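You operate a simulated robot arm through the tools that you are given. There is no shell and no other tool.

The job below is to be done with a simulated two-armed robot. You get a single attempt, and the scene is never put back.

Task
Run out the spool marked x1, then the one marked x3, in yellow cup 4.
Fine: both come from the grey cups; the first goes to grey cup 4 when it is empty, the second stays in the yellow cup; leave the feed lever.

The check looks at the end state, three seconds after you hand in, the way a careful person would. Anything else that was tipped, shoved, dropped, spilled or broken makes it a failure.

Robot
Two 7-joint arms with fingered hands on one trunk that stands fixed in place. Base frame: the origin is at the foot of the trunk, x ahead of it, y to its left, z up; the work surface is at about z = 90. Readings come in cm, degrees, newtons and seconds.
The left shoulder is at [6.1, 18.2, 117.3], the right one opposite. With the tool pointing down near the work surface each hand reaches from about 42 to 82 cm from the base axis, measured 20 degrees to its own side. Payload 3.8 kg a hand.
The tool frame of a hand sits at the grasp point between the pads (the TCP): z along the fingers, y along the line on which they close. The tips reach 3 cm beyond it. The gripper opens to 10.4 cm; its body begins 3.5 cm behind the TCP. The gripper is a hand of 4 fingers: y runs from the thumb to the fingers, the wrist lies at [-1.7, -10.4, -17.8] in the tool frame.
Orientation is that of the tool frame in the base frame, as a unit quaternion [x, y, z, w]. With the fingers straight down and the wrist toward the robot, the tool's x, y and z point along [0, 1, 0], [1, 0, 0] and [0, 0, -1] of the base frame.

Tools
- The arms move only by the tool arm_command. It takes "left_increments", "right_increments" or both (then of equal length, played together; a hand with none holds still); each is text: rows parted by semicolons, each of 6 numbers parted by spaces: the shift along the tool's x, y, z in units of 40 mm (1.0 is 40 mm), then the turn, a rotation vector about the tool's x, y, z in units of 4 degrees (1.0 is 4 degrees). In form: dx dy dz ax ay az; .... A call has 1 to 20 rows; each row shifts and turns the commanded pose from where the row before left it, along the tool's axes as they then stand. A call with a number of a shift or a turn outside -1 to 1 is refused whole. Rows are played at 5 a second. More than 5 cm and 8.6 degrees between two rows, and nothing of the call is played. A pose out of reach is approached as far as the arm can. The call stops where the force on the tool passes 90 N (or 10 N more than at its start, if that is more) or the arm is blocked; 0.2 s more then pass. In this call time passes only in rows, and 0.2 s behind the last. It gives the time, the measured TCP pose, the force on the tool (base axes), the opening and the grip force at its end, in the units of the frame above (readings bear some noise), with the torque about the TCP (base axes, N m) and any sound that the robot's microphone picked up.
- Cameras (640 x 400 px; columns grow to the right, rows downward): "scene" is now at [13.24, -6.04, 135.35]; the picture's right is [-0.67, -0.74, 0.00], its down [-0.41, 0.36, -0.84] and it looks along [0.62, -0.56, -0.54] (base axes); focal length 214 px, centre (320, 200). "left" rides on the left gripper at [-6.6, -9, -12.6] in its tool frame; the picture's right is [-0.78, -0.30, 0.56], its down [0.57, -0.70, 0.42] and it looks along [0.27, 0.65, 0.71] (tool axes); focal length 275 px, centre (320, 200). "right" rides on the right gripper at [6.6, -9, -12.6] in its tool frame; the picture's right is [-0.78, 0.30, -0.56], its down [-0.57, -0.70, 0.42] and it looks along [-0.26, 0.65, 0.71] (tool axes); focal length 275 px, centre (320, 200). There is no depth. A picture from a camera that has moved, and an enlarged one, comes with that camera's place and axes in the base frame and with its lens.
- get_image(camera): a new picture of that camera. No time passes.
- lift_body(by): moves the trunk up (or, below 0, down) by that many cm; the arms and the scene camera ride with it, the base frame stays. It gives what a move gives, with no picture.
- finger_targets(index, middle, ring, thumb_bend, thumb_turn, hand): sets how far each is bent, from 0 (flat) to 1 (curled in); at 0.3 the hand is open as for a grip, at 0.7 the pads meet at the TCP. One left out holds its place. A second passes; each finger stops where it meets its share of the squeeze, and holds until it gets a number again. It is the only way to open and close the hand. It gives what a move gives, with no picture; readings hold the bend of each and the force on the fingers (four entries, about 0 where the hand has none), thumb and palm. thumb_turn goes from beside the hand (0) to across from the fingers (1), as for a grip.
- turn_head(pan, tilt): turns the head with the scene camera to pan (to the left, within 86 degrees either way) and tilt (down, from -29 to 69), counted from straight ahead of the robot (the tilt from the chest, where the trunk bows). It gives what a move gives.
- inspect(camera, box): a new picture of the part [left, top, right, bottom] of that camera's present view, enlarged. No time passes.
- job_done(): hands the job in; it is judged then, once.

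Nothing tells you positions but the pictures and the camera data. Unless the task says otherwise, let go and move clear before handing in.

The tools are called as a command line: name --argument value ..., lists and objects as JSON in quotes. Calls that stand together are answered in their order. arm_command: Moves the arms, as the interface text tells. Its arguments: {"type":"object","properties":{"left_increments":{"type":"string"},"right_increments":{"type":"string"}},"required":[]} The other tools are called the same way: lift_body (by) moves the trunk up or down; finger_targets (index, middle, ring, thumb_bend, thumb_turn, hand) moves the fingers one by one; turn_head (pan, tilt) turns the head that bears the scene camera; get_image (camera) takes a picture; inspect (camera, box) takes an enlarged picture of a part of a camera's view; job_done () hands the job in.

At the start:

```text
t: 0.0
left_eef_pos: [59.99, -1.05, 124.48]
left_orientation: [0.707, 0.707, 0.0, -0.001]
left_force: [-1.2, -0.7, -0.6]
left_moment: [-0.02, 0.0, -0.01]
left_grip_width: 10.34
left_gripper_force: 0.1
left_shape: jaw
left_bend: [0.3, 0.3, 0.3, 0.3, 0.97]
left_finger forces: [0.0, 0.1, 0.0, 0.1, 0.0, 0.0]
right_eef_pos: [31.2, -48.43, 123.9]
right_orientation: [0.707, 0.707, 0.0, 0.0]
right_force: [0.0, 0.1, -0.1]
right_moment: [-0.01, 0.05, -0.02]
right_grip_width: 10.36
right_gripper_force: 0.0
right_shape: jaw
right_bend: [0.3, 0.3, 0.3, 0.3, 0.97]
right_finger forces: [0.0, 0.0, 0.0, 0.0, 0.0, 0.1]
trunk travel left (down, up): [-32.5, 43.1]
head pan, tilt (commanded): [-41.9, 32.9]
```

scene: 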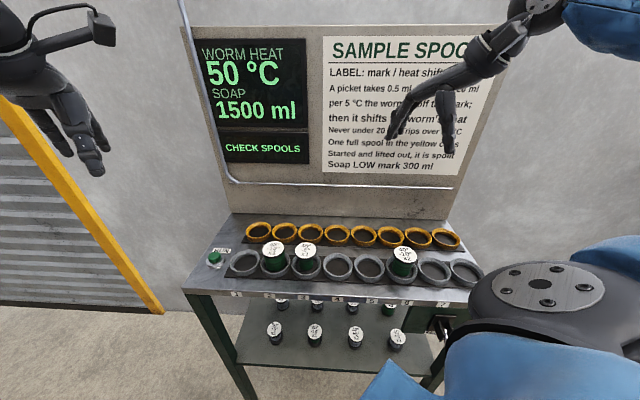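
right: 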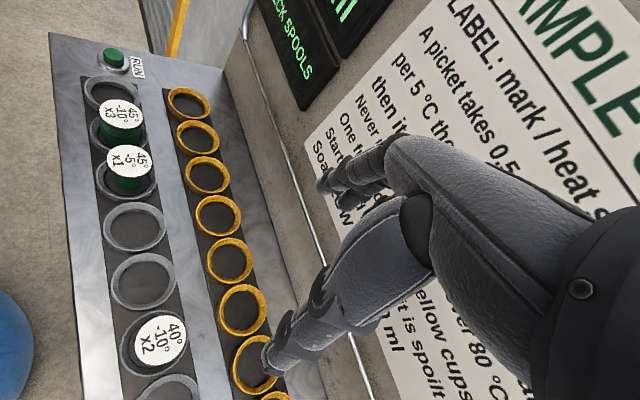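
left: 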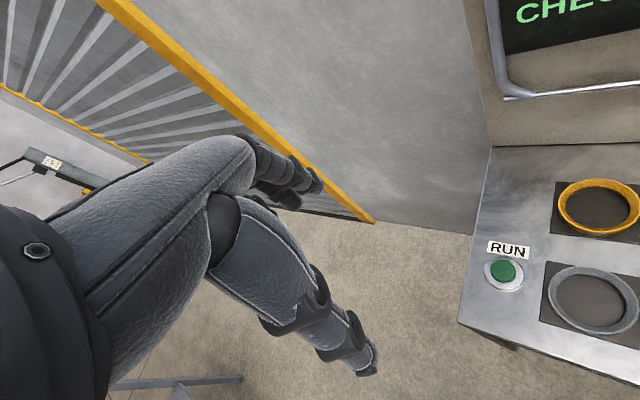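

I see a bench with a row of yellow cups, a row of grey cups holding three spools, a RUN button, a heat/soap display and a rules board. I'll read the board and labels enlarged before moving anything.

inspect --camera "scene" --box '[180, 20, 500, 220]'

inspect --camera "scene" --box '[180, 210, 500, 410]'

inspect --camera "right" --box '[50, 30, 310, 400]'

```text
2.00 times, centred on (340, 120) of scene
camera zoom: at [13.24, -6.04, 135.35], right [-0.67, -0.74, 0.0], down [-0.41, 0.36, -0.84], along [0.62, -0.56, -0.54], focal length 429 px, centre (280, 360)
```

zoom: 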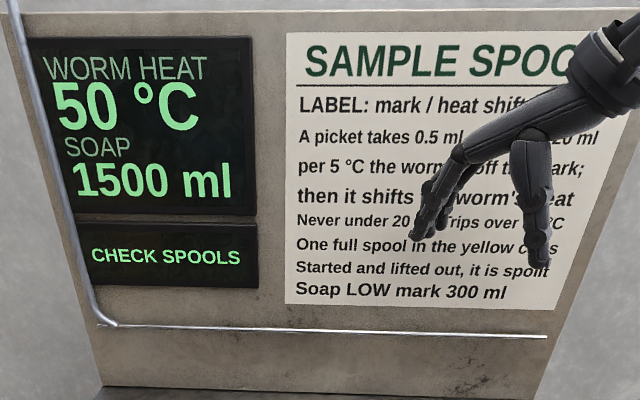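

```text
refused: 410 is not a number from 0 to 400
```

```text
1.08 times, centred on (180, 215) of right (not enlarged: the box is as wide or as high as the picture)
camera zoom: at [22.13, -41.83, 136.53], right [0.3, -0.78, 0.56], down [-0.7, -0.57, -0.42], along [0.65, -0.26, -0.71], focal length 298 px, centre (471, 184)
```

zoom: 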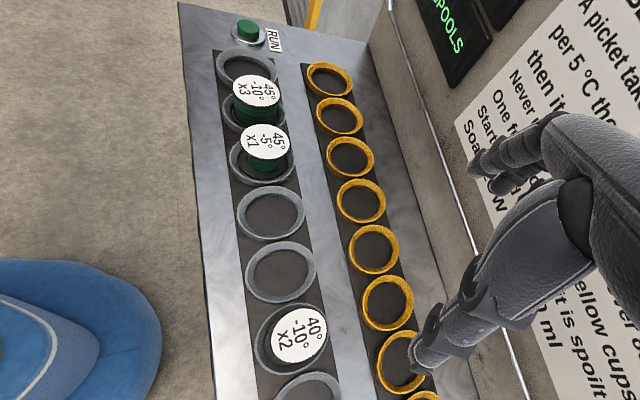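

The display reads 50 °C, 1500 ml, CHECK SPOOLS. Grey cups 2, 3 and 6 hold x3, x1 and x2. The board is partly hidden by the right hand, so I'll look at it through the right camera and look closer at the bench.

inspect --camera "right" --box '[300, 0, 640, 212]'

inspect --camera "scene" --box '[190, 210, 350, 310]'

inspect --camera "scene" --box '[330, 210, 490, 310]'

inspect --camera "scene" --box '[240, 290, 480, 400]'

inspect --camera "scene" --box '[315, 30, 475, 180]'

```text
1.88 times, centred on (470, 106) of right
camera zoom: at [22.13, -41.83, 136.53], right [0.3, -0.78, 0.56], down [-0.7, -0.57, -0.42], along [0.65, -0.26, -0.71], focal length 518 px, centre (38, 377)
```

zoom: 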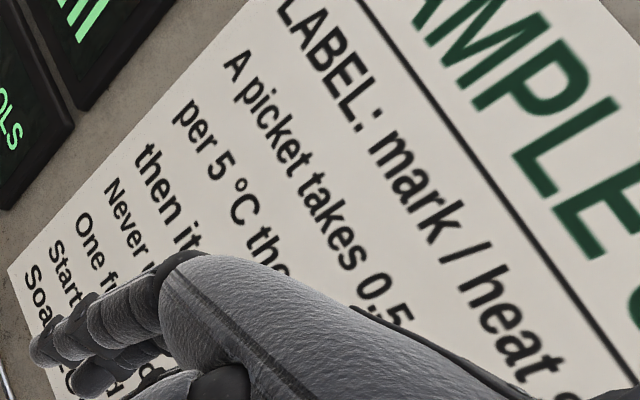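

```text
4.00 times, centred on (270, 260) of scene
camera zoom: at [13.24, -6.04, 135.35], right [-0.67, -0.74, 0.0], down [-0.41, 0.36, -0.84], along [0.62, -0.56, -0.54], focal length 858 px, centre (520, -40)
```

zoom: 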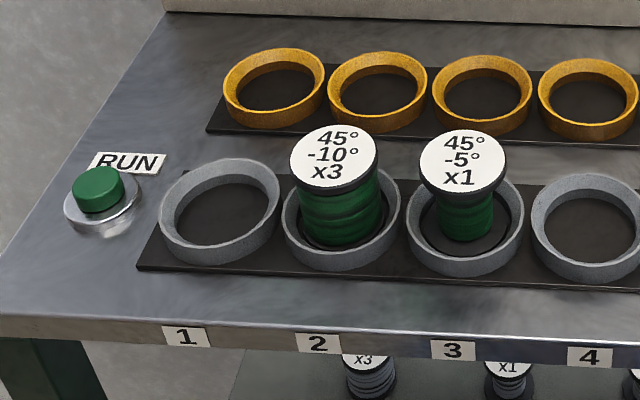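

```text
4.00 times, centred on (410, 260) of scene
camera zoom: at [13.24, -6.04, 135.35], right [-0.67, -0.74, 0.0], down [-0.41, 0.36, -0.84], along [0.62, -0.56, -0.54], focal length 858 px, centre (-40, -40)
```

zoom: 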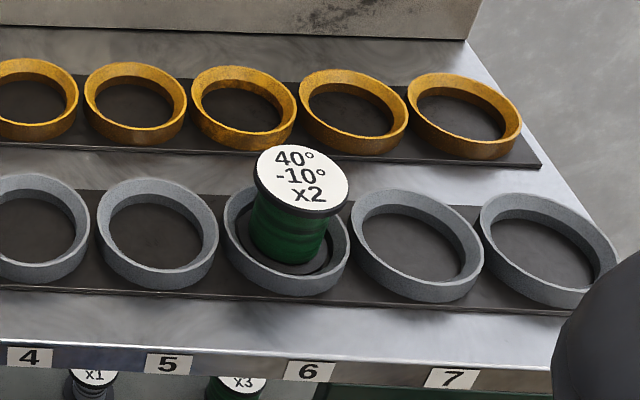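

```text
2.67 times, centred on (360, 345) of scene
camera zoom: at [13.24, -6.04, 135.35], right [-0.67, -0.74, 0.0], down [-0.41, 0.36, -0.84], along [0.62, -0.56, -0.54], focal length 572 px, centre (213, -187)
```

zoom: 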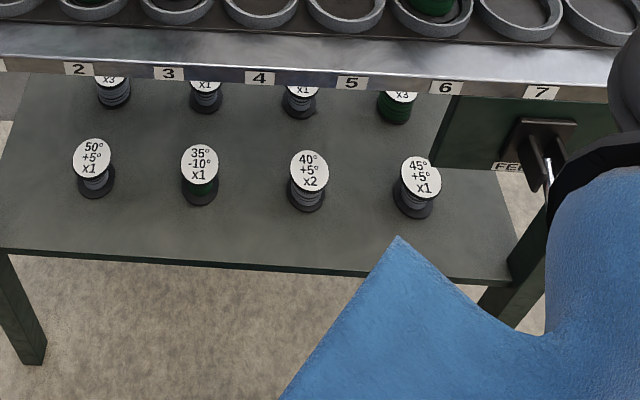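

```text
2.67 times, centred on (395, 105) of scene
camera zoom: at [13.24, -6.04, 135.35], right [-0.67, -0.74, 0.0], down [-0.41, 0.36, -0.84], along [0.62, -0.56, -0.54], focal length 572 px, centre (120, 453)
```

zoom: 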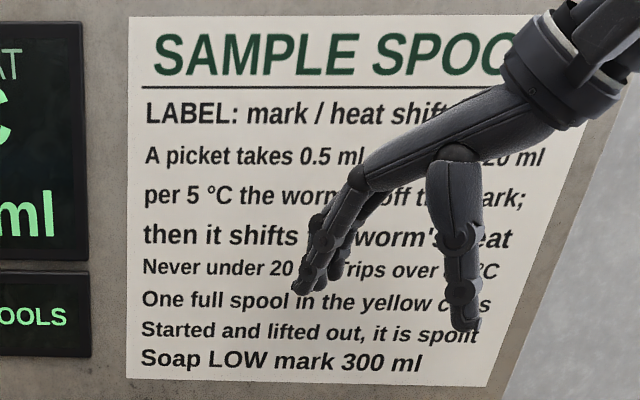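

The row of cups runs at about 45° to the base axes, at the front right of the robot: grey 2 is near (49,-23), grey 4 near (38,-34), yellow 4 near (46,-43) and the RUN button near (61,-12). I'll move the right hand up and out so I can read the whole board.

arm_command --right_increments "-0.8 0 -0.8 0 0 0; -0.8 0 -0.8 0 0 0; -0.8 0 -0.8 0 0 0; -0.8 0 -0.8 0 0 0; -0.8 0 -0.8 0 0 0"

get_image --camera "scene"

get_image --camera "right"

```text
t: 1.2
left_eef_pos: [59.57, -0.44, 124.74]
left_orientation: [0.707, 0.707, -0.001, 0.003]
left_force: [0.2, 0.2, -0.5]
left_moment: [-0.01, 0.0, 0.03]
left_grip_width: 10.36
left_gripper_force: 0.1
left_shape: jaw
left_bend: [0.3, 0.3, 0.3, 0.3, 0.97]
left_finger forces: [0.0, 0.0, 0.0, 0.0, 0.0, 0.0]
right_eef_pos: [30.54, -63.4, 140.58]
right_orientation: [0.703, 0.711, -0.002, 0.002]
right_force: [-19.5, 29.1, -2.8]
right_moment: [-0.25, -0.17, 0.81]
right_grip_width: 10.38
right_gripper_force: 0.0
right_shape: jaw
right_bend: [0.3, 0.3, 0.45, 0.3, 0.97]
right_finger forces: [0.0, 0.0, 33.6, 0.0, 0.1, 0.0]
trunk travel left (down, up): [-32.5, 43.1]
head pan, tilt (commanded): [-41.9, 32.9]
```

```text
taken
camera scene: at [12.82, -5.43, 135.43], right [-0.67, -0.74, 0.0], down [-0.4, 0.36, -0.84], along [0.63, -0.56, -0.54], focal length 214 px, centre (320, 200)
```

scene: 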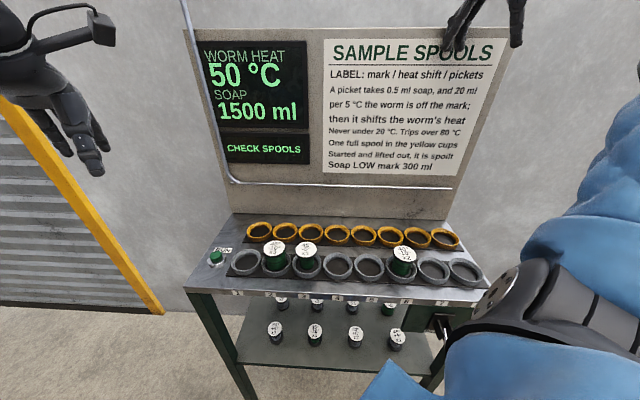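

```text
taken
camera right: at [21.37, -56.9, 153.14], right [0.3, -0.77, 0.56], down [-0.7, -0.58, -0.42], along [0.65, -0.26, -0.71], focal length 275 px, centre (320, 200)
```

right: 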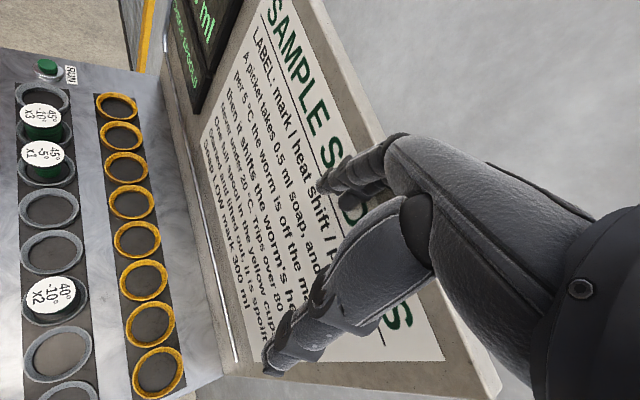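

The board is readable now, but the right ring finger is pressing on the back panel (about 33 N). I'm backing it straight off the panel, away from the wall.

arm_command --right_increments "0.5 -0.5 0 0 0 0; 0.6 -0.6 0 0 0 0; 0.6 -0.6 0 0 0 0; 0.6 -0.6 0 0 0 0"

get_image --camera "scene"

get_image --camera "right"

```text
t: 2.2
left_eef_pos: [59.89, -0.92, 124.57]
left_orientation: [0.707, 0.707, -0.001, 0.0]
left_force: [0.2, 0.4, -0.3]
left_moment: [-0.01, -0.01, -0.02]
left_grip_width: 10.36
left_gripper_force: 0.0
left_shape: jaw
left_bend: [0.3, 0.3, 0.3, 0.3, 0.97]
left_finger forces: [0.1, 0.0, 0.0, 0.0, 0.0, 0.0]
right_eef_pos: [22.05, -55.2, 139.93]
right_orientation: [0.707, 0.707, 0.001, 0.001]
right_force: [0.1, -0.6, -1.2]
right_moment: [-0.01, -0.04, 0.02]
right_grip_width: 10.39
right_gripper_force: 0.0
right_shape: jaw
right_bend: [0.3, 0.3, 0.3, 0.3, 0.97]
right_finger forces: [0.1, 0.1, 0.0, 0.1, 0.0, 0.0]
trunk travel left (down, up): [-32.5, 43.1]
head pan, tilt (commanded): [-41.9, 32.9]
```

```text
taken
camera scene: at [13.11, -5.94, 135.38], right [-0.67, -0.74, 0.0], down [-0.4, 0.36, -0.84], along [0.63, -0.56, -0.54], focal length 214 px, centre (320, 200)
```

scene: 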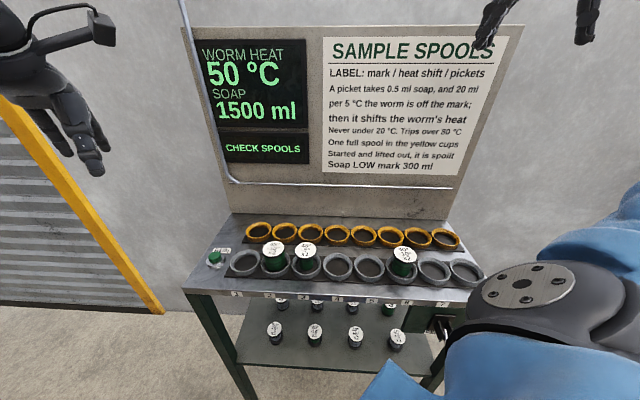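

```text
taken
camera right: at [12.8, -48.57, 152.63], right [0.3, -0.78, 0.56], down [-0.7, -0.57, -0.42], along [0.65, -0.27, -0.71], focal length 275 px, centre (320, 200)
```

right: 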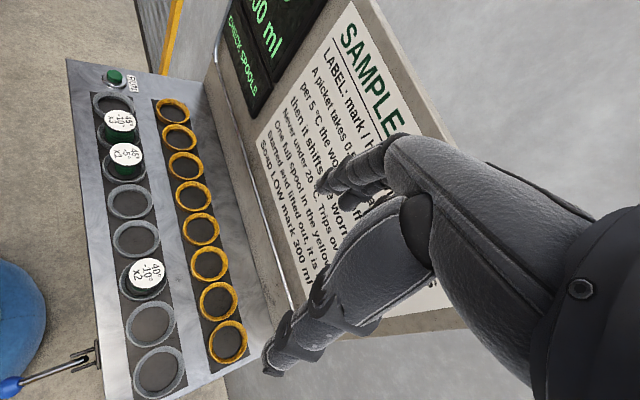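

The hand is clear of the panel and the board and cups are undisturbed. Label means mark / heat shift / pickets: x1 takes the worm from 50 to 45 °C, then x3 starts right on its 45° mark, and the soap stays well above 300 ml. Next I'll measure cup, spool and button positions from enlarged views.

inspect --camera "scene" --box '[200, 215, 280, 265]'

inspect --camera "scene" --box '[260, 215, 372, 285]'

inspect --camera "scene" --box '[372, 215, 484, 285]'

inspect --camera "right" --box '[60, 50, 260, 175]'

inspect --camera "right" --box '[60, 150, 260, 275]'

inspect --camera "left" --box '[440, 130, 640, 380]'

```text
8.00 times, centred on (240, 240) of scene
camera zoom: at [13.11, -5.94, 135.38], right [-0.67, -0.74, 0.0], down [-0.4, 0.36, -0.84], along [0.63, -0.56, -0.54], focal length 1716 px, centre (960, -120)
```

zoom: 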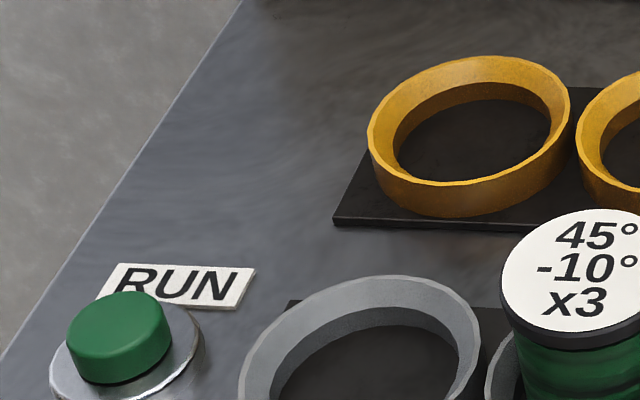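

```text
5.71 times, centred on (316, 250) of scene
camera zoom: at [13.11, -5.94, 135.38], right [-0.67, -0.74, 0.0], down [-0.4, 0.36, -0.84], along [0.63, -0.56, -0.54], focal length 1226 px, centre (343, -86)
```

zoom: 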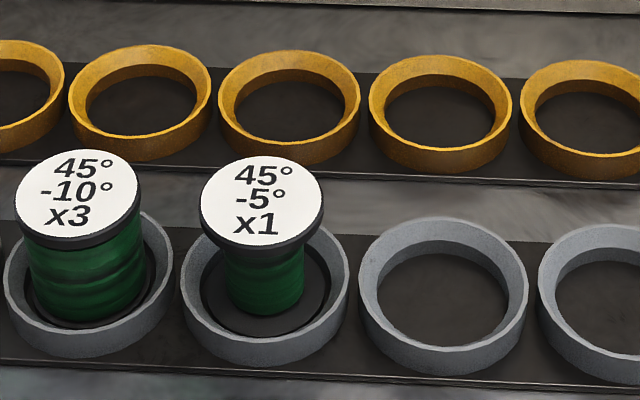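

```text
5.71 times, centred on (428, 250) of scene
camera zoom: at [13.11, -5.94, 135.38], right [-0.67, -0.74, 0.0], down [-0.4, 0.36, -0.84], along [0.63, -0.56, -0.54], focal length 1226 px, centre (-297, -86)
```

zoom: 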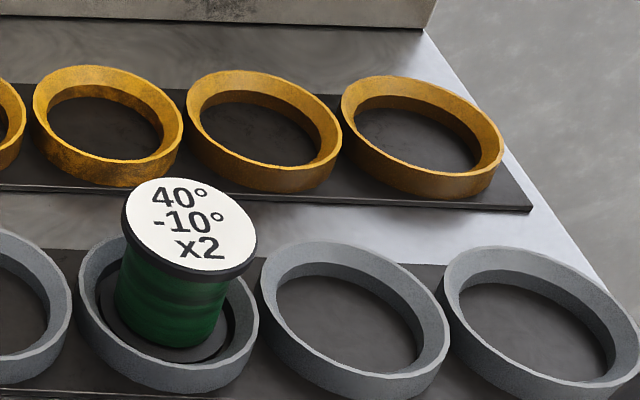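

```text
3.20 times, centred on (160, 112) of right
camera zoom: at [12.8, -48.57, 152.63], right [0.3, -0.78, 0.56], down [-0.7, -0.57, -0.42], along [0.65, -0.27, -0.71], focal length 881 px, centre (832, 480)
```

zoom: 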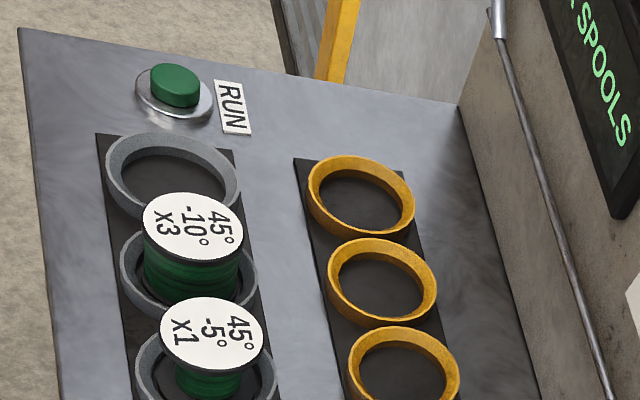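

```text
3.20 times, centred on (160, 212) of right
camera zoom: at [12.8, -48.57, 152.63], right [0.3, -0.78, 0.56], down [-0.7, -0.57, -0.42], along [0.65, -0.27, -0.71], focal length 881 px, centre (832, 160)
```

zoom: 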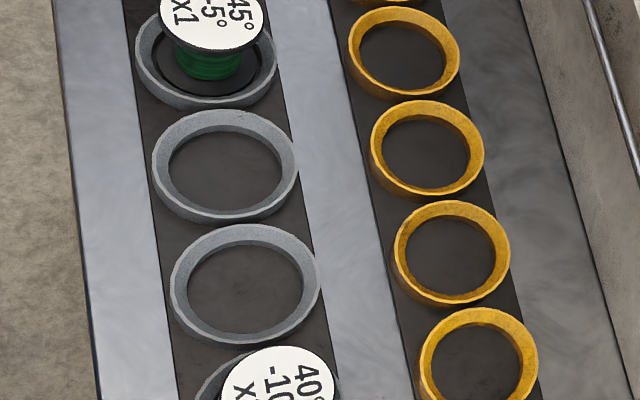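

```text
1.60 times, centred on (540, 255) of left
camera zoom: at [50.97, -7.51, 137.18], right [-0.3, -0.78, -0.56], down [-0.7, 0.57, -0.43], along [0.65, 0.26, -0.71], focal length 440 px, centre (-32, 112)
```

zoom: 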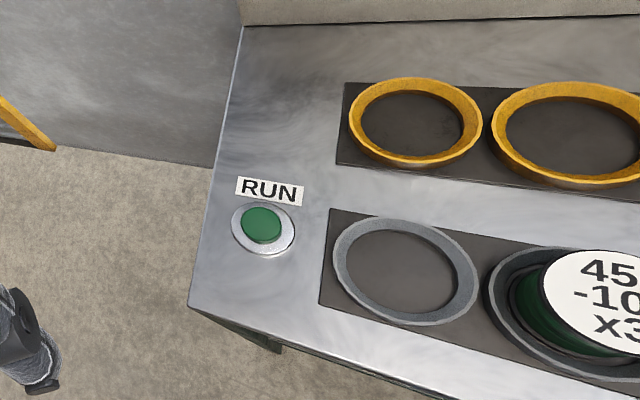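

Triangulating from both views: x1's top is at (42.9, -28.1, 97.0), x3's top at (48.5, -22.5, 96.9), yellow cup 4 at (45.8, -42.1) with its rim at z 92.2, grey cup 4 at (37.4, -33.7), and the RUN button top at (61.0, -11.7, 92.4). I'll turn the right hand 45° so it closes across the row, clear of neighbouring spools.

arm_command --right_increments "0 0 0 0 0 0.9375; 0 0 0 0 0 0.9375; 0 0 0 0 0 0.9375; 0 0 0 0 0 0.9375; 0 0 0 0 0 0.9375; 0 0 0 0 0 0.9375; 0 0 0 0 0 0.9375; 0 0 0 0 0 0.9375; 0 0 0 0 0 0.9375; 0 0 0 0 0 0.9375; 0 0 0 0 0 0.9375; 0 0 0 0 0 0.9375"

get_image --camera "scene"

```text
t: 4.8
left_eef_pos: [60.12, -1.05, 124.56]
left_orientation: [0.707, 0.707, 0.0, 0.0]
left_force: [0.8, -0.5, 0.0]
left_moment: [0.01, 0.0, 0.0]
left_grip_width: 10.37
left_gripper_force: 0.0
left_shape: jaw
left_bend: [0.3, 0.3, 0.3, 0.3, 0.97]
left_finger forces: [0.0, 0.0, 0.0, 0.1, 0.0, 0.0]
right_eef_pos: [21.99, -55.24, 139.91]
right_orientation: [0.924, 0.382, 0.0, 0.0]
right_force: [-0.2, -0.6, -0.8]
right_moment: [-0.01, -0.01, 0.02]
right_grip_width: 10.36
right_gripper_force: 0.1
right_shape: jaw
right_bend: [0.3, 0.3, 0.3, 0.3, 0.97]
right_finger forces: [0.0, 0.1, 0.1, 0.0, 0.1, 0.1]
trunk travel left (down, up): [-32.5, 43.1]
head pan, tilt (commanded): [-41.9, 32.9]
```

```text
taken
camera scene: at [13.24, -6.02, 135.35], right [-0.67, -0.74, 0.0], down [-0.41, 0.36, -0.84], along [0.62, -0.56, -0.54], focal length 214 px, centre (320, 200)
```

scene: 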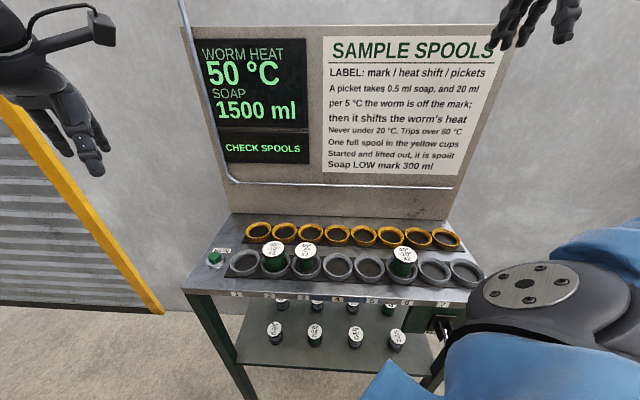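

The hand turned cleanly and nothing has shifted. Now I'll carry it along the row to a point above x1 in two stages, checking in between.

arm_command --right_increments "0.85 -0.11 0.5 0 0 0; 0.85 -0.11 0.5 0 0 0; 0.85 -0.11 0.5 0 0 0; 0.85 -0.11 0.5 0 0 0; 0.85 -0.11 0.5 0 0 0"

get_image --camera "scene"

get_image --camera "right"

```text
t: 6.0
left_eef_pos: [60.04, -1.01, 124.34]
left_orientation: [0.707, 0.708, -0.001, -0.001]
left_force: [0.8, 0.4, 0.0]
left_moment: [-0.01, 0.04, -0.01]
left_grip_width: 10.37
left_gripper_force: 0.1
left_shape: jaw
left_bend: [0.3, 0.3, 0.3, 0.3, 0.97]
left_finger forces: [0.0, 0.0, 0.1, 0.0, 0.0, 0.1]
right_eef_pos: [32.6, -41.61, 129.77]
right_orientation: [0.924, 0.382, 0.0, -0.001]
right_force: [0.1, 1.2, 0.1]
right_moment: [-0.01, 0.01, -0.01]
right_grip_width: 10.38
right_gripper_force: 0.1
right_shape: jaw
right_bend: [0.3, 0.3, 0.3, 0.3, 0.97]
right_finger forces: [0.1, 0.1, 0.0, 0.1, 0.0, 0.0]
trunk travel left (down, up): [-32.5, 43.1]
head pan, tilt (commanded): [-41.9, 32.9]
```

```text
taken
camera scene: at [13.31, -5.98, 135.35], right [-0.67, -0.74, 0.0], down [-0.41, 0.36, -0.84], along [0.62, -0.56, -0.54], focal length 214 px, centre (320, 200)
```

scene: 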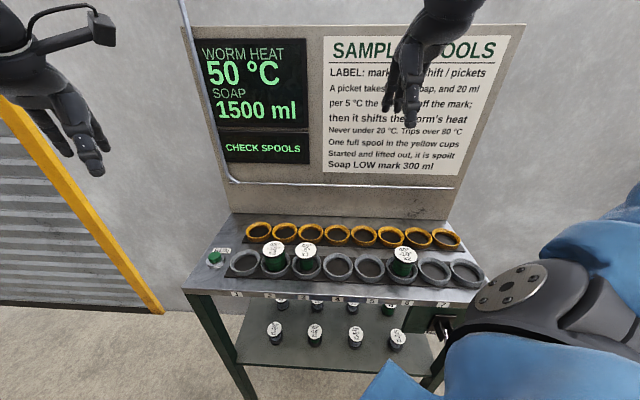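

```text
taken
camera right: at [30.83, -30.69, 142.42], right [-0.34, -0.76, 0.56], down [-0.9, 0.09, -0.42], along [0.27, -0.65, -0.71], focal length 275 px, centre (320, 200)
```

right: 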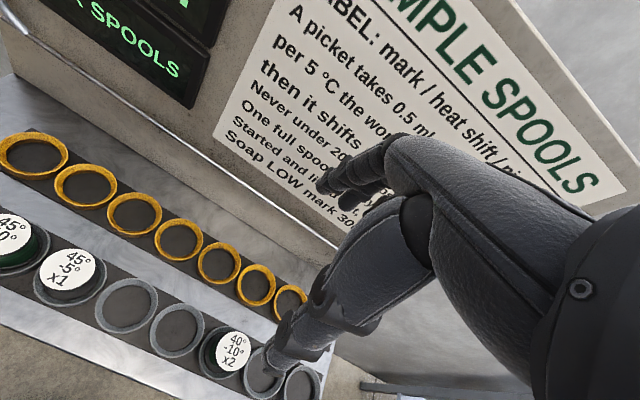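

The path is clear and the right camera sees the region between thumb and fingers. I'll continue to above x1.

arm_command --right_increments "0.85 -0.11 0.5 0 0 0; 0.85 -0.11 0.5 0 0 0; 0.85 -0.11 0.5 0 0 0; 0.85 -0.11 0.5 0 0 0; 0.85 -0.11 0.5 0 0 0"

get_image --camera "scene"

get_image --camera "right"

```text
t: 7.2
left_eef_pos: [60.18, -1.02, 124.42]
left_orientation: [0.707, 0.707, -0.001, -0.001]
left_force: [0.9, 0.7, -0.6]
left_moment: [0.0, 0.05, 0.0]
left_grip_width: 10.35
left_gripper_force: 0.2
left_shape: jaw
left_bend: [0.3, 0.3, 0.3, 0.3, 0.97]
left_finger forces: [0.0, 0.0, 0.0, 0.0, 0.1, 0.0]
right_eef_pos: [43.04, -28.23, 119.79]
right_orientation: [0.924, 0.382, 0.0, -0.001]
right_force: [0.5, 0.2, -0.3]
right_moment: [0.0, 0.01, -0.01]
right_grip_width: 10.4
right_gripper_force: 0.1
right_shape: jaw
right_bend: [0.3, 0.3, 0.3, 0.3, 0.97]
right_finger forces: [0.1, 0.0, 0.1, 0.1, 0.0, 0.0]
trunk travel left (down, up): [-32.5, 43.1]
head pan, tilt (commanded): [-41.9, 32.9]
```

```text
taken
camera scene: at [13.41, -6.05, 135.33], right [-0.67, -0.74, 0.0], down [-0.41, 0.36, -0.84], along [0.62, -0.56, -0.54], focal length 214 px, centre (320, 200)
```

scene: 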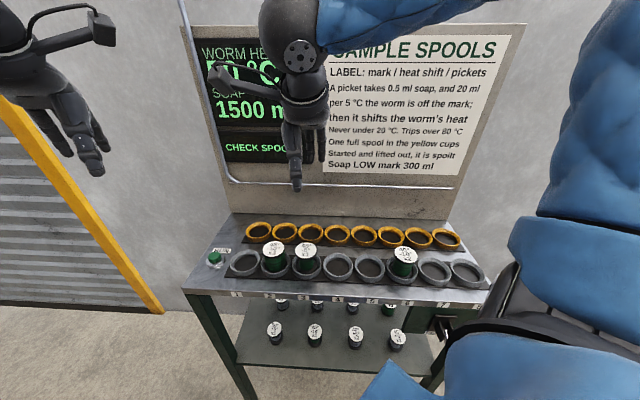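

```text
taken
camera right: at [41.25, -17.17, 132.41], right [-0.34, -0.76, 0.56], down [-0.9, 0.09, -0.42], along [0.27, -0.65, -0.71], focal length 275 px, centre (320, 200)
```

right: 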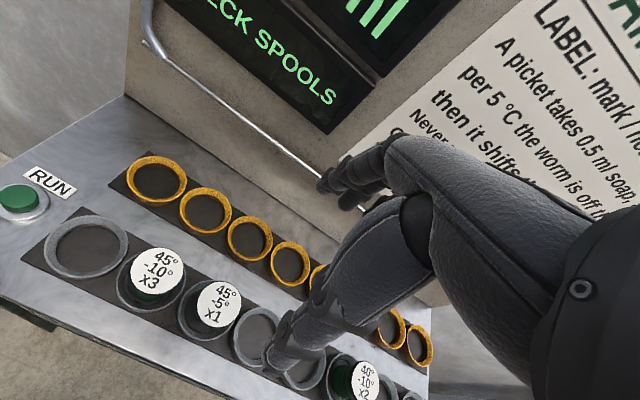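

The hand camera agrees: x1 is at about (43.05, -28.15), directly under the TCP. I'll lower until the tips are just above the spool top and check alignment there.

arm_command --right_increments "0 0 0.9 0 0 0; 0 0 0.9 0 0 0; 0 0 0.9 0 0 0; 0 0 0.9 0 0 0; 0 0 0.8 0 0 0"

get_image --camera "scene"

get_image --camera "right"

inspect --camera "scene" --box '[220, 160, 380, 260]'

```text
t: 8.4
left_eef_pos: [60.01, -1.01, 124.36]
left_orientation: [0.707, 0.707, -0.001, 0.0]
left_force: [0.0, 0.1, 0.4]
left_moment: [-0.03, 0.03, -0.01]
left_grip_width: 10.38
left_gripper_force: 0.0
left_shape: jaw
left_bend: [0.3, 0.3, 0.3, 0.3, 0.97]
left_finger forces: [0.0, 0.1, 0.0, 0.1, 0.0, 0.0]
right_eef_pos: [42.93, -28.08, 102.3]
right_orientation: [0.924, 0.383, 0.0, -0.001]
right_force: [-0.5, -0.1, -0.4]
right_moment: [0.02, 0.0, 0.02]
right_grip_width: 10.38
right_gripper_force: 0.0
right_shape: jaw
right_bend: [0.3, 0.3, 0.3, 0.3, 0.97]
right_finger forces: [0.1, 0.1, 0.0, 0.0, 0.0, 0.0]
trunk travel left (down, up): [-32.5, 43.1]
head pan, tilt (commanded): [-41.9, 32.9]
```

```text
taken
camera scene: at [13.31, -6.06, 135.34], right [-0.67, -0.74, 0.0], down [-0.41, 0.36, -0.84], along [0.62, -0.56, -0.54], focal length 214 px, centre (320, 200)
```

scene: 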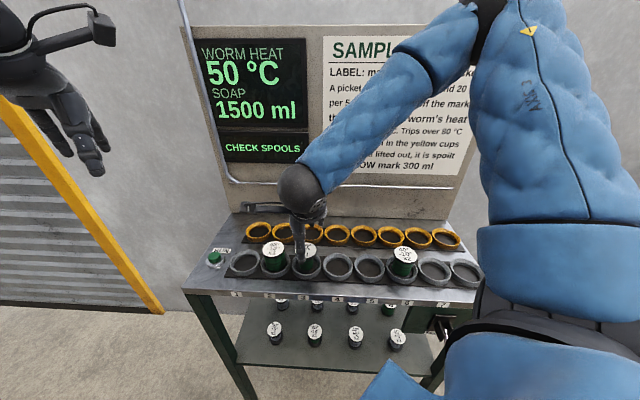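

```text
taken
camera right: at [41.17, -17.06, 114.95], right [-0.34, -0.76, 0.56], down [-0.9, 0.09, -0.42], along [0.27, -0.65, -0.71], focal length 275 px, centre (320, 200)
```

right: 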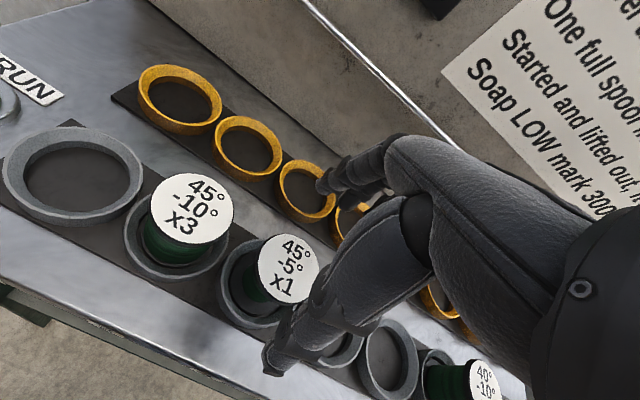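

```text
4.00 times, centred on (300, 210) of scene
camera zoom: at [13.31, -6.06, 135.34], right [-0.67, -0.74, 0.0], down [-0.41, 0.36, -0.84], along [0.62, -0.56, -0.54], focal length 858 px, centre (400, 160)
```

zoom: 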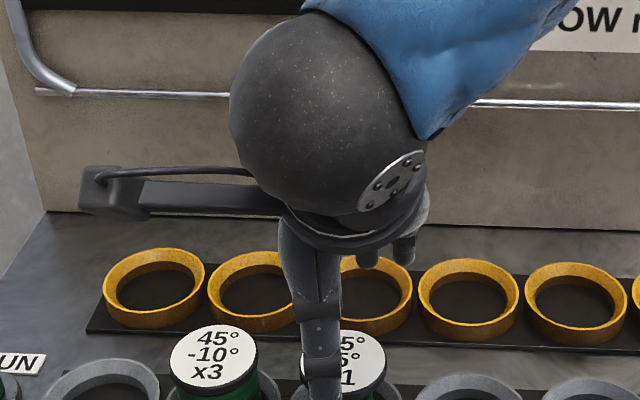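

x1's label lies exactly on the tool axis. I'll lower the last 6 cm so the pads are at the top flange.

arm_command --right_increments "0 0 0.5 0 0 0; 0 0 0.5 0 0 0; 0 0 0.5 0 0 0"

get_image --camera "right"

inspect --camera "scene" --box '[240, 200, 368, 280]'

```text
t: 9.2
left_eef_pos: [60.08, -1.03, 124.45]
left_orientation: [0.707, 0.707, -0.001, -0.001]
left_force: [0.6, 0.0, 0.1]
left_moment: [0.01, 0.04, -0.03]
left_grip_width: 10.36
left_gripper_force: 0.1
left_shape: jaw
left_bend: [0.3, 0.3, 0.3, 0.3, 0.97]
left_finger forces: [0.0, 0.0, 0.0, 0.0, 0.0, 0.0]
right_eef_pos: [43.05, -28.35, 96.29]
right_orientation: [0.924, 0.382, 0.0, -0.001]
right_force: [0.2, 0.0, -0.9]
right_moment: [-0.01, -0.02, -0.02]
right_grip_width: 10.41
right_gripper_force: 0.0
right_shape: jaw
right_bend: [0.3, 0.3, 0.3, 0.3, 0.97]
right_finger forces: [0.1, 0.0, 0.0, 0.1, 0.0, 0.0]
trunk travel left (down, up): [-32.5, 43.1]
head pan, tilt (commanded): [-41.9, 32.9]
```

```text
taken
camera right: at [41.24, -17.17, 108.92], right [-0.34, -0.76, 0.56], down [-0.9, 0.09, -0.42], along [0.27, -0.65, -0.71], focal length 275 px, centre (320, 200)
```

right: 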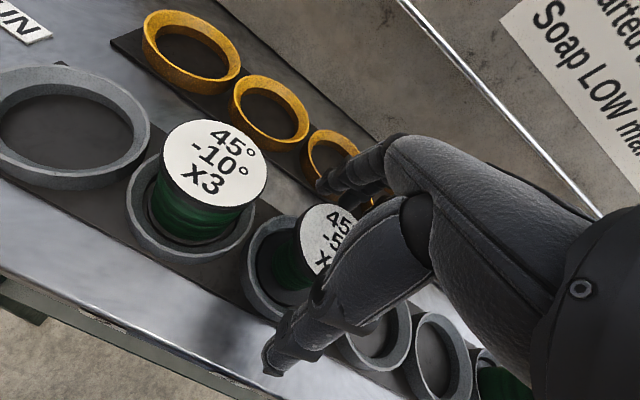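

```text
5.00 times, centred on (304, 240) of scene
camera zoom: at [13.32, -6.06, 135.34], right [-0.67, -0.74, 0.0], down [-0.41, 0.36, -0.84], along [0.62, -0.56, -0.54], focal length 1072 px, centre (400, 0)
```

zoom: 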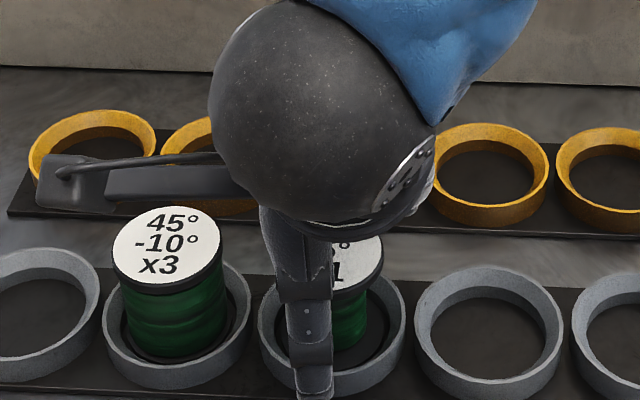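

The pads straddle x1's flange and there is no contact yet. I'll close gently to a near-touch first, then squeeze.

finger_targets --hand "right" --index 0.46 --middle 0.46 --ring 0.46 --thumb_bend 0.46

get_image --camera "right"

inspect --camera "scene" --box '[240, 200, 368, 280]'

```text
t: 10.2
left_eef_pos: [60.03, -1.12, 124.59]
left_orientation: [0.707, 0.707, 0.0, -0.001]
left_force: [-0.7, 0.2, -0.5]
left_moment: [0.0, -0.01, -0.01]
left_grip_width: 10.35
left_gripper_force: 0.0
left_shape: jaw
left_bend: [0.3, 0.3, 0.3, 0.3, 0.97]
left_finger forces: [0.0, 0.0, 0.1, 0.0, 0.0, 0.1]
right_eef_pos: [43.07, -27.98, 96.13]
right_orientation: [0.924, 0.382, 0.0, 0.0]
right_force: [0.1, 0.2, -0.1]
right_moment: [-0.02, -0.01, 0.02]
right_grip_width: 6.46
right_gripper_force: 0.1
right_shape: fingers
right_bend: [0.46, 0.46, 0.46, 0.46, 0.97]
right_finger forces: [0.1, 0.0, 0.1, 0.0, 0.0, 0.0]
trunk travel left (down, up): [-32.5, 43.1]
head pan, tilt (commanded): [-41.9, 32.9]
```

```text
taken
camera right: at [41.19, -17.15, 108.97], right [-0.34, -0.76, 0.56], down [-0.9, 0.09, -0.42], along [0.27, -0.65, -0.71], focal length 275 px, centre (320, 200)
```

right: 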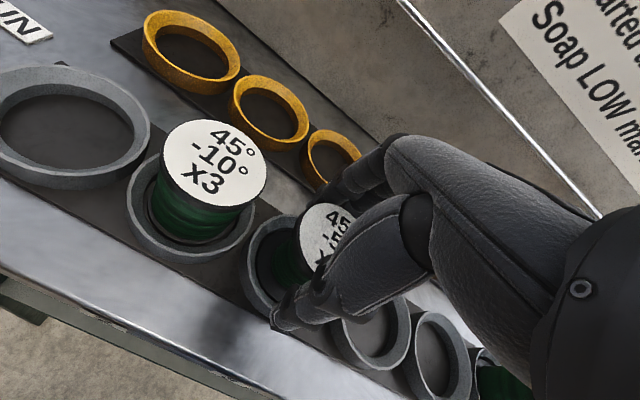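

```text
5.00 times, centred on (304, 240) of scene
camera zoom: at [13.24, -6.03, 135.35], right [-0.67, -0.74, 0.0], down [-0.41, 0.36, -0.84], along [0.62, -0.56, -0.54], focal length 1072 px, centre (400, 0)
```

zoom: 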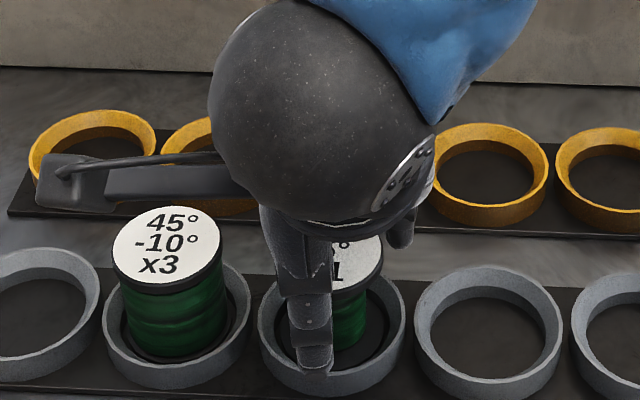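

No contact yet and everything looks symmetric about x1. Now I'll squeeze.

finger_targets --hand "right" --index 0.6 --middle 0.6 --ring 0.6 --thumb_bend 0.6

get_image --camera "right"

inspect --camera "scene" --box '[240, 200, 368, 280]'

```text
t: 11.2
left_eef_pos: [60.09, -0.96, 124.56]
left_orientation: [0.706, 0.708, 0.0, 0.001]
left_force: [0.7, 0.3, 0.5]
left_moment: [-0.03, 0.03, 0.03]
left_grip_width: 10.37
left_gripper_force: 0.0
left_shape: jaw
left_bend: [0.3, 0.3, 0.3, 0.3, 0.97]
left_finger forces: [0.0, 0.0, 0.1, 0.0, 0.0, 0.0]
right_eef_pos: [42.96, -28.07, 96.22]
right_orientation: [0.924, 0.383, 0.0, 0.0]
right_force: [0.2, 0.1, 1.7]
right_moment: [-0.09, -0.04, 0.0]
right_grip_width: 4.89
right_gripper_force: 10.6
right_shape: fingers
right_bend: [0.53, 0.55, 0.6, 0.53, 0.96]
right_finger forces: [5.7, 5.6, 0.0, 0.1, 10.1, 0.0]
trunk travel left (down, up): [-32.5, 43.1]
head pan, tilt (commanded): [-41.9, 32.9]
```

```text
taken
camera right: at [41.19, -17.15, 108.97], right [-0.34, -0.76, 0.56], down [-0.9, 0.09, -0.42], along [0.27, -0.65, -0.71], focal length 275 px, centre (320, 200)
```

right: 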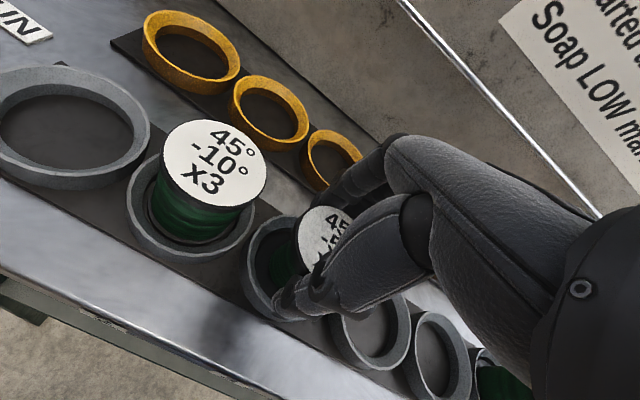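

```text
5.00 times, centred on (304, 240) of scene
camera zoom: at [13.25, -6.04, 135.35], right [-0.67, -0.74, 0.0], down [-0.41, 0.36, -0.84], along [0.62, -0.56, -0.54], focal length 1072 px, centre (400, 0)
```

zoom: 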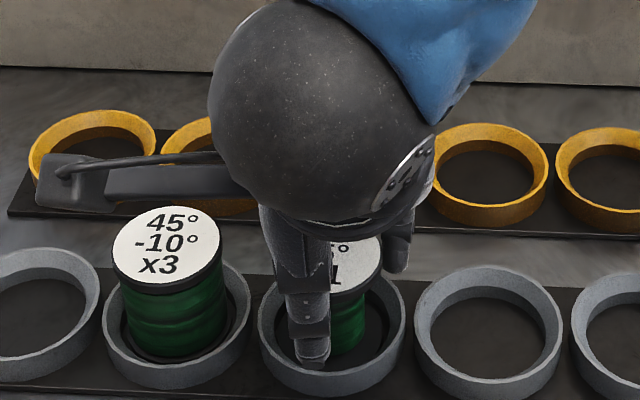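

Index, middle and thumb hold x1's flange with about 10 N. The ring finger is just outside the flange. I'll lift slowly and check the hold.

arm_command --right_increments "0 0 -0.2 0 0 0; 0 0 -0.2 0 0 0; 0 0 -0.2 0 0 0; 0 0 -0.2 0 0 0"

get_image --camera "right"

inspect --camera "scene" --box '[240, 200, 368, 280]'

```text
t: 12.2
left_eef_pos: [60.08, -1.03, 124.56]
left_orientation: [0.708, 0.707, 0.0, 0.0]
left_force: [-0.5, 0.1, -0.7]
left_moment: [0.0, 0.0, 0.01]
left_grip_width: 10.36
left_gripper_force: 0.1
left_shape: jaw
left_bend: [0.3, 0.3, 0.3, 0.3, 0.97]
left_finger forces: [0.0, 0.1, 0.1, 0.0, 0.0, 0.1]
right_eef_pos: [43.03, -27.99, 99.53]
right_orientation: [0.924, 0.383, 0.0, 0.001]
right_force: [1.4, 0.6, -0.2]
right_moment: [-0.01, 0.01, 0.0]
right_grip_width: 4.88
right_gripper_force: 10.5
right_shape: fingers
right_bend: [0.53, 0.55, 0.6, 0.53, 0.96]
right_finger forces: [5.4, 5.3, 0.1, 0.0, 10.2, 0.1]
trunk travel left (down, up): [-32.5, 43.1]
head pan, tilt (commanded): [-41.9, 32.9]
```

```text
taken
camera right: at [41.19, -16.98, 112.18], right [-0.34, -0.76, 0.56], down [-0.9, 0.09, -0.42], along [0.27, -0.65, -0.71], focal length 275 px, centre (320, 200)
```

right: 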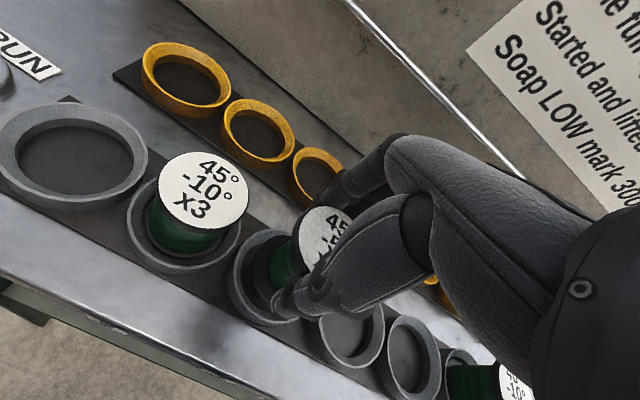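

```text
5.00 times, centred on (304, 240) of scene
camera zoom: at [13.24, -6.04, 135.35], right [-0.67, -0.74, 0.0], down [-0.41, 0.36, -0.84], along [0.62, -0.56, -0.54], focal length 1072 px, centre (400, 0)
```

zoom: 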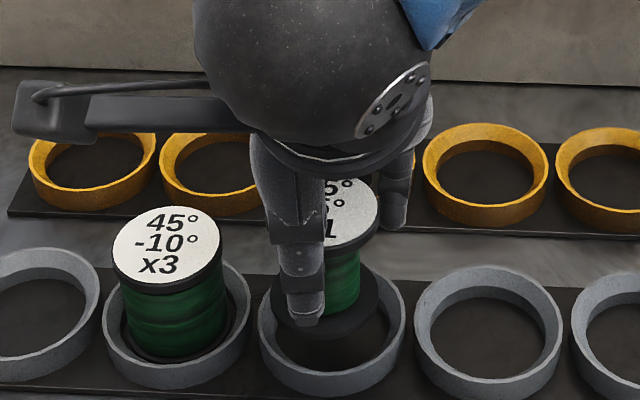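

x1 is held firmly and is out of its cup. I'll raise it above the other spools and carry it over yellow cup 4, staying short of the panel rail.

arm_command --right_increments "0 0 -0.8 0 0 0; 0 0 -0.8 0 0 0; -0.4 0.4 0 0 0 0; -0.4 0.5 0 0 0 0; -0.4 0.6 0 0 0 0; -0.4 0.6 0 0 0 0; -0.4 0.5 0 0 0 0"

get_image --camera "scene"

get_image --camera "right"

inspect --camera "scene" --box '[270, 170, 398, 250]'

```text
t: 13.8
left_eef_pos: [59.96, -1.02, 124.48]
left_orientation: [0.707, 0.707, 0.0, -0.001]
left_force: [-0.4, -0.5, 0.1]
left_moment: [-0.01, 0.01, 0.03]
left_grip_width: 10.35
left_gripper_force: 0.0
left_shape: jaw
left_bend: [0.3, 0.3, 0.3, 0.3, 0.97]
left_finger forces: [0.0, 0.0, 0.1, 0.1, 0.1, 0.0]
right_eef_pos: [44.45, -40.96, 105.81]
right_orientation: [0.924, 0.383, 0.0, -0.002]
right_force: [-0.3, -0.5, -0.4]
right_moment: [0.04, -0.02, -0.01]
right_grip_width: 4.87
right_gripper_force: 10.6
right_shape: fingers
right_bend: [0.53, 0.55, 0.6, 0.53, 0.96]
right_finger forces: [5.3, 5.2, 0.1, 0.1, 9.9, 0.0]
trunk travel left (down, up): [-32.5, 43.1]
head pan, tilt (commanded): [-41.9, 32.9]
```

```text
taken
camera scene: at [13.25, -6.12, 135.35], right [-0.67, -0.74, 0.0], down [-0.41, 0.36, -0.84], along [0.62, -0.56, -0.54], focal length 214 px, centre (320, 200)
```

scene: 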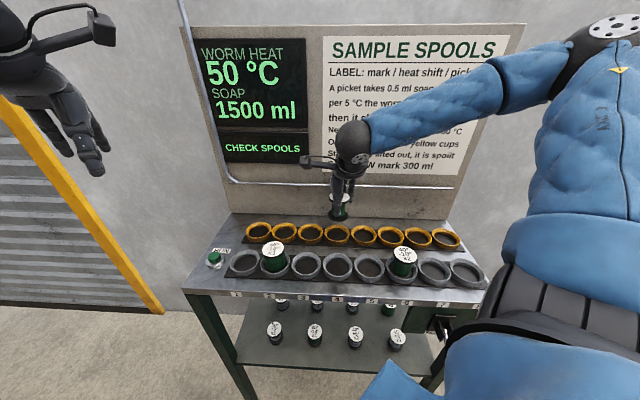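

```text
taken
camera right: at [42.69, -29.98, 118.48], right [-0.34, -0.76, 0.56], down [-0.9, 0.09, -0.42], along [0.27, -0.64, -0.71], focal length 275 px, centre (320, 200)
```

right: 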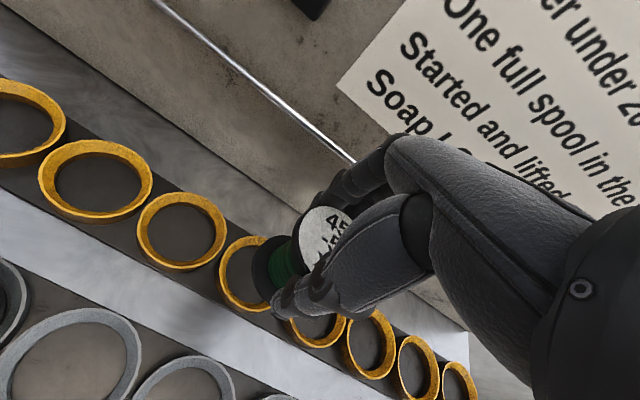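

```text
5.00 times, centred on (334, 210) of scene
camera zoom: at [13.25, -6.12, 135.35], right [-0.67, -0.74, 0.0], down [-0.41, 0.36, -0.84], along [0.62, -0.56, -0.54], focal length 1072 px, centre (250, 150)
```

zoom: 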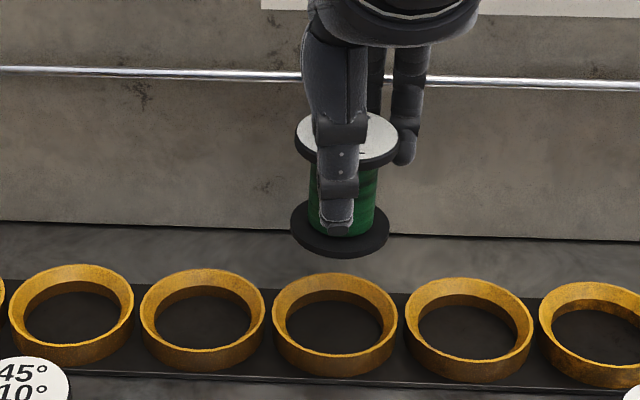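

x1 hangs upright over yellow cup 4 and sits about 0.9 cm to the robot side of the TCP, so I'll go 2.7 cm further out. Then I'll lower to just above the rim to check alignment.

arm_command --right_increments "0 0.35 0 0 0 0; 0 0.325 0 0 0 0; 0 0 0.6 0 0 0; 0 0 0.6 0 0 0; 0 0 0.5 0 0 0"

get_image --camera "right"

inspect --camera "scene" --box '[290, 190, 386, 250]'

```text
t: 15.0
left_eef_pos: [60.04, -1.09, 124.55]
left_orientation: [0.707, 0.707, 0.0, 0.0]
left_force: [-0.4, 0.1, -0.3]
left_moment: [0.0, 0.0, 0.02]
left_grip_width: 10.38
left_gripper_force: 0.1
left_shape: jaw
left_bend: [0.3, 0.3, 0.3, 0.3, 0.97]
left_finger forces: [0.0, 0.0, 0.1, 0.0, 0.0, 0.0]
right_eef_pos: [46.62, -42.83, 99.06]
right_orientation: [0.924, 0.383, -0.001, -0.001]
right_force: [0.0, -0.1, -0.9]
right_moment: [0.04, -0.01, -0.02]
right_grip_width: 4.88
right_gripper_force: 10.3
right_shape: fingers
right_bend: [0.53, 0.55, 0.6, 0.53, 0.96]
right_finger forces: [5.4, 5.2, 0.0, 0.0, 10.0, 0.0]
trunk travel left (down, up): [-32.5, 43.1]
head pan, tilt (commanded): [-41.9, 32.9]
```

```text
taken
camera right: at [44.77, -31.84, 111.64], right [-0.34, -0.76, 0.56], down [-0.9, 0.09, -0.42], along [0.27, -0.65, -0.71], focal length 275 px, centre (320, 200)
```

right: 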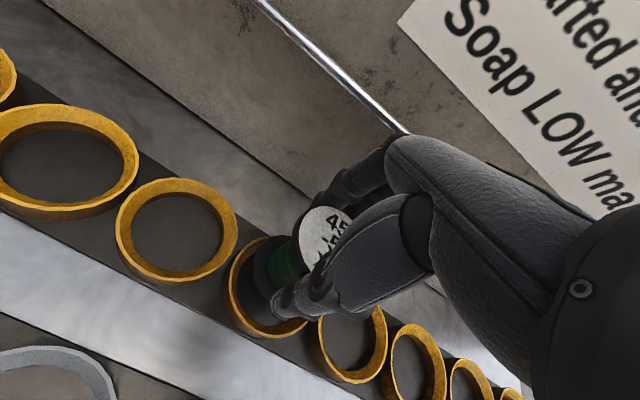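

```text
6.67 times, centred on (338, 220) of scene
camera zoom: at [13.29, -6.08, 135.34], right [-0.67, -0.74, 0.0], down [-0.41, 0.36, -0.84], along [0.62, -0.56, -0.54], focal length 1430 px, centre (200, 67)
```

zoom: 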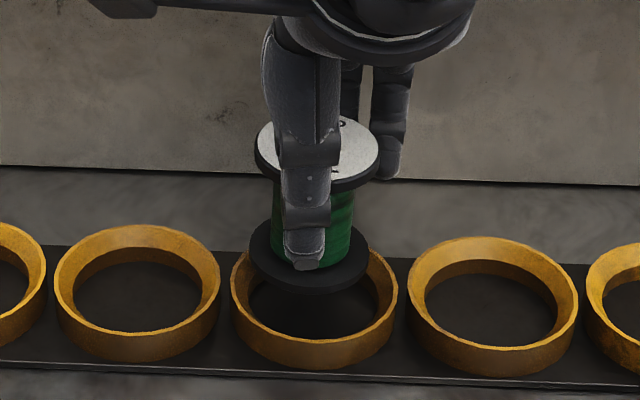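

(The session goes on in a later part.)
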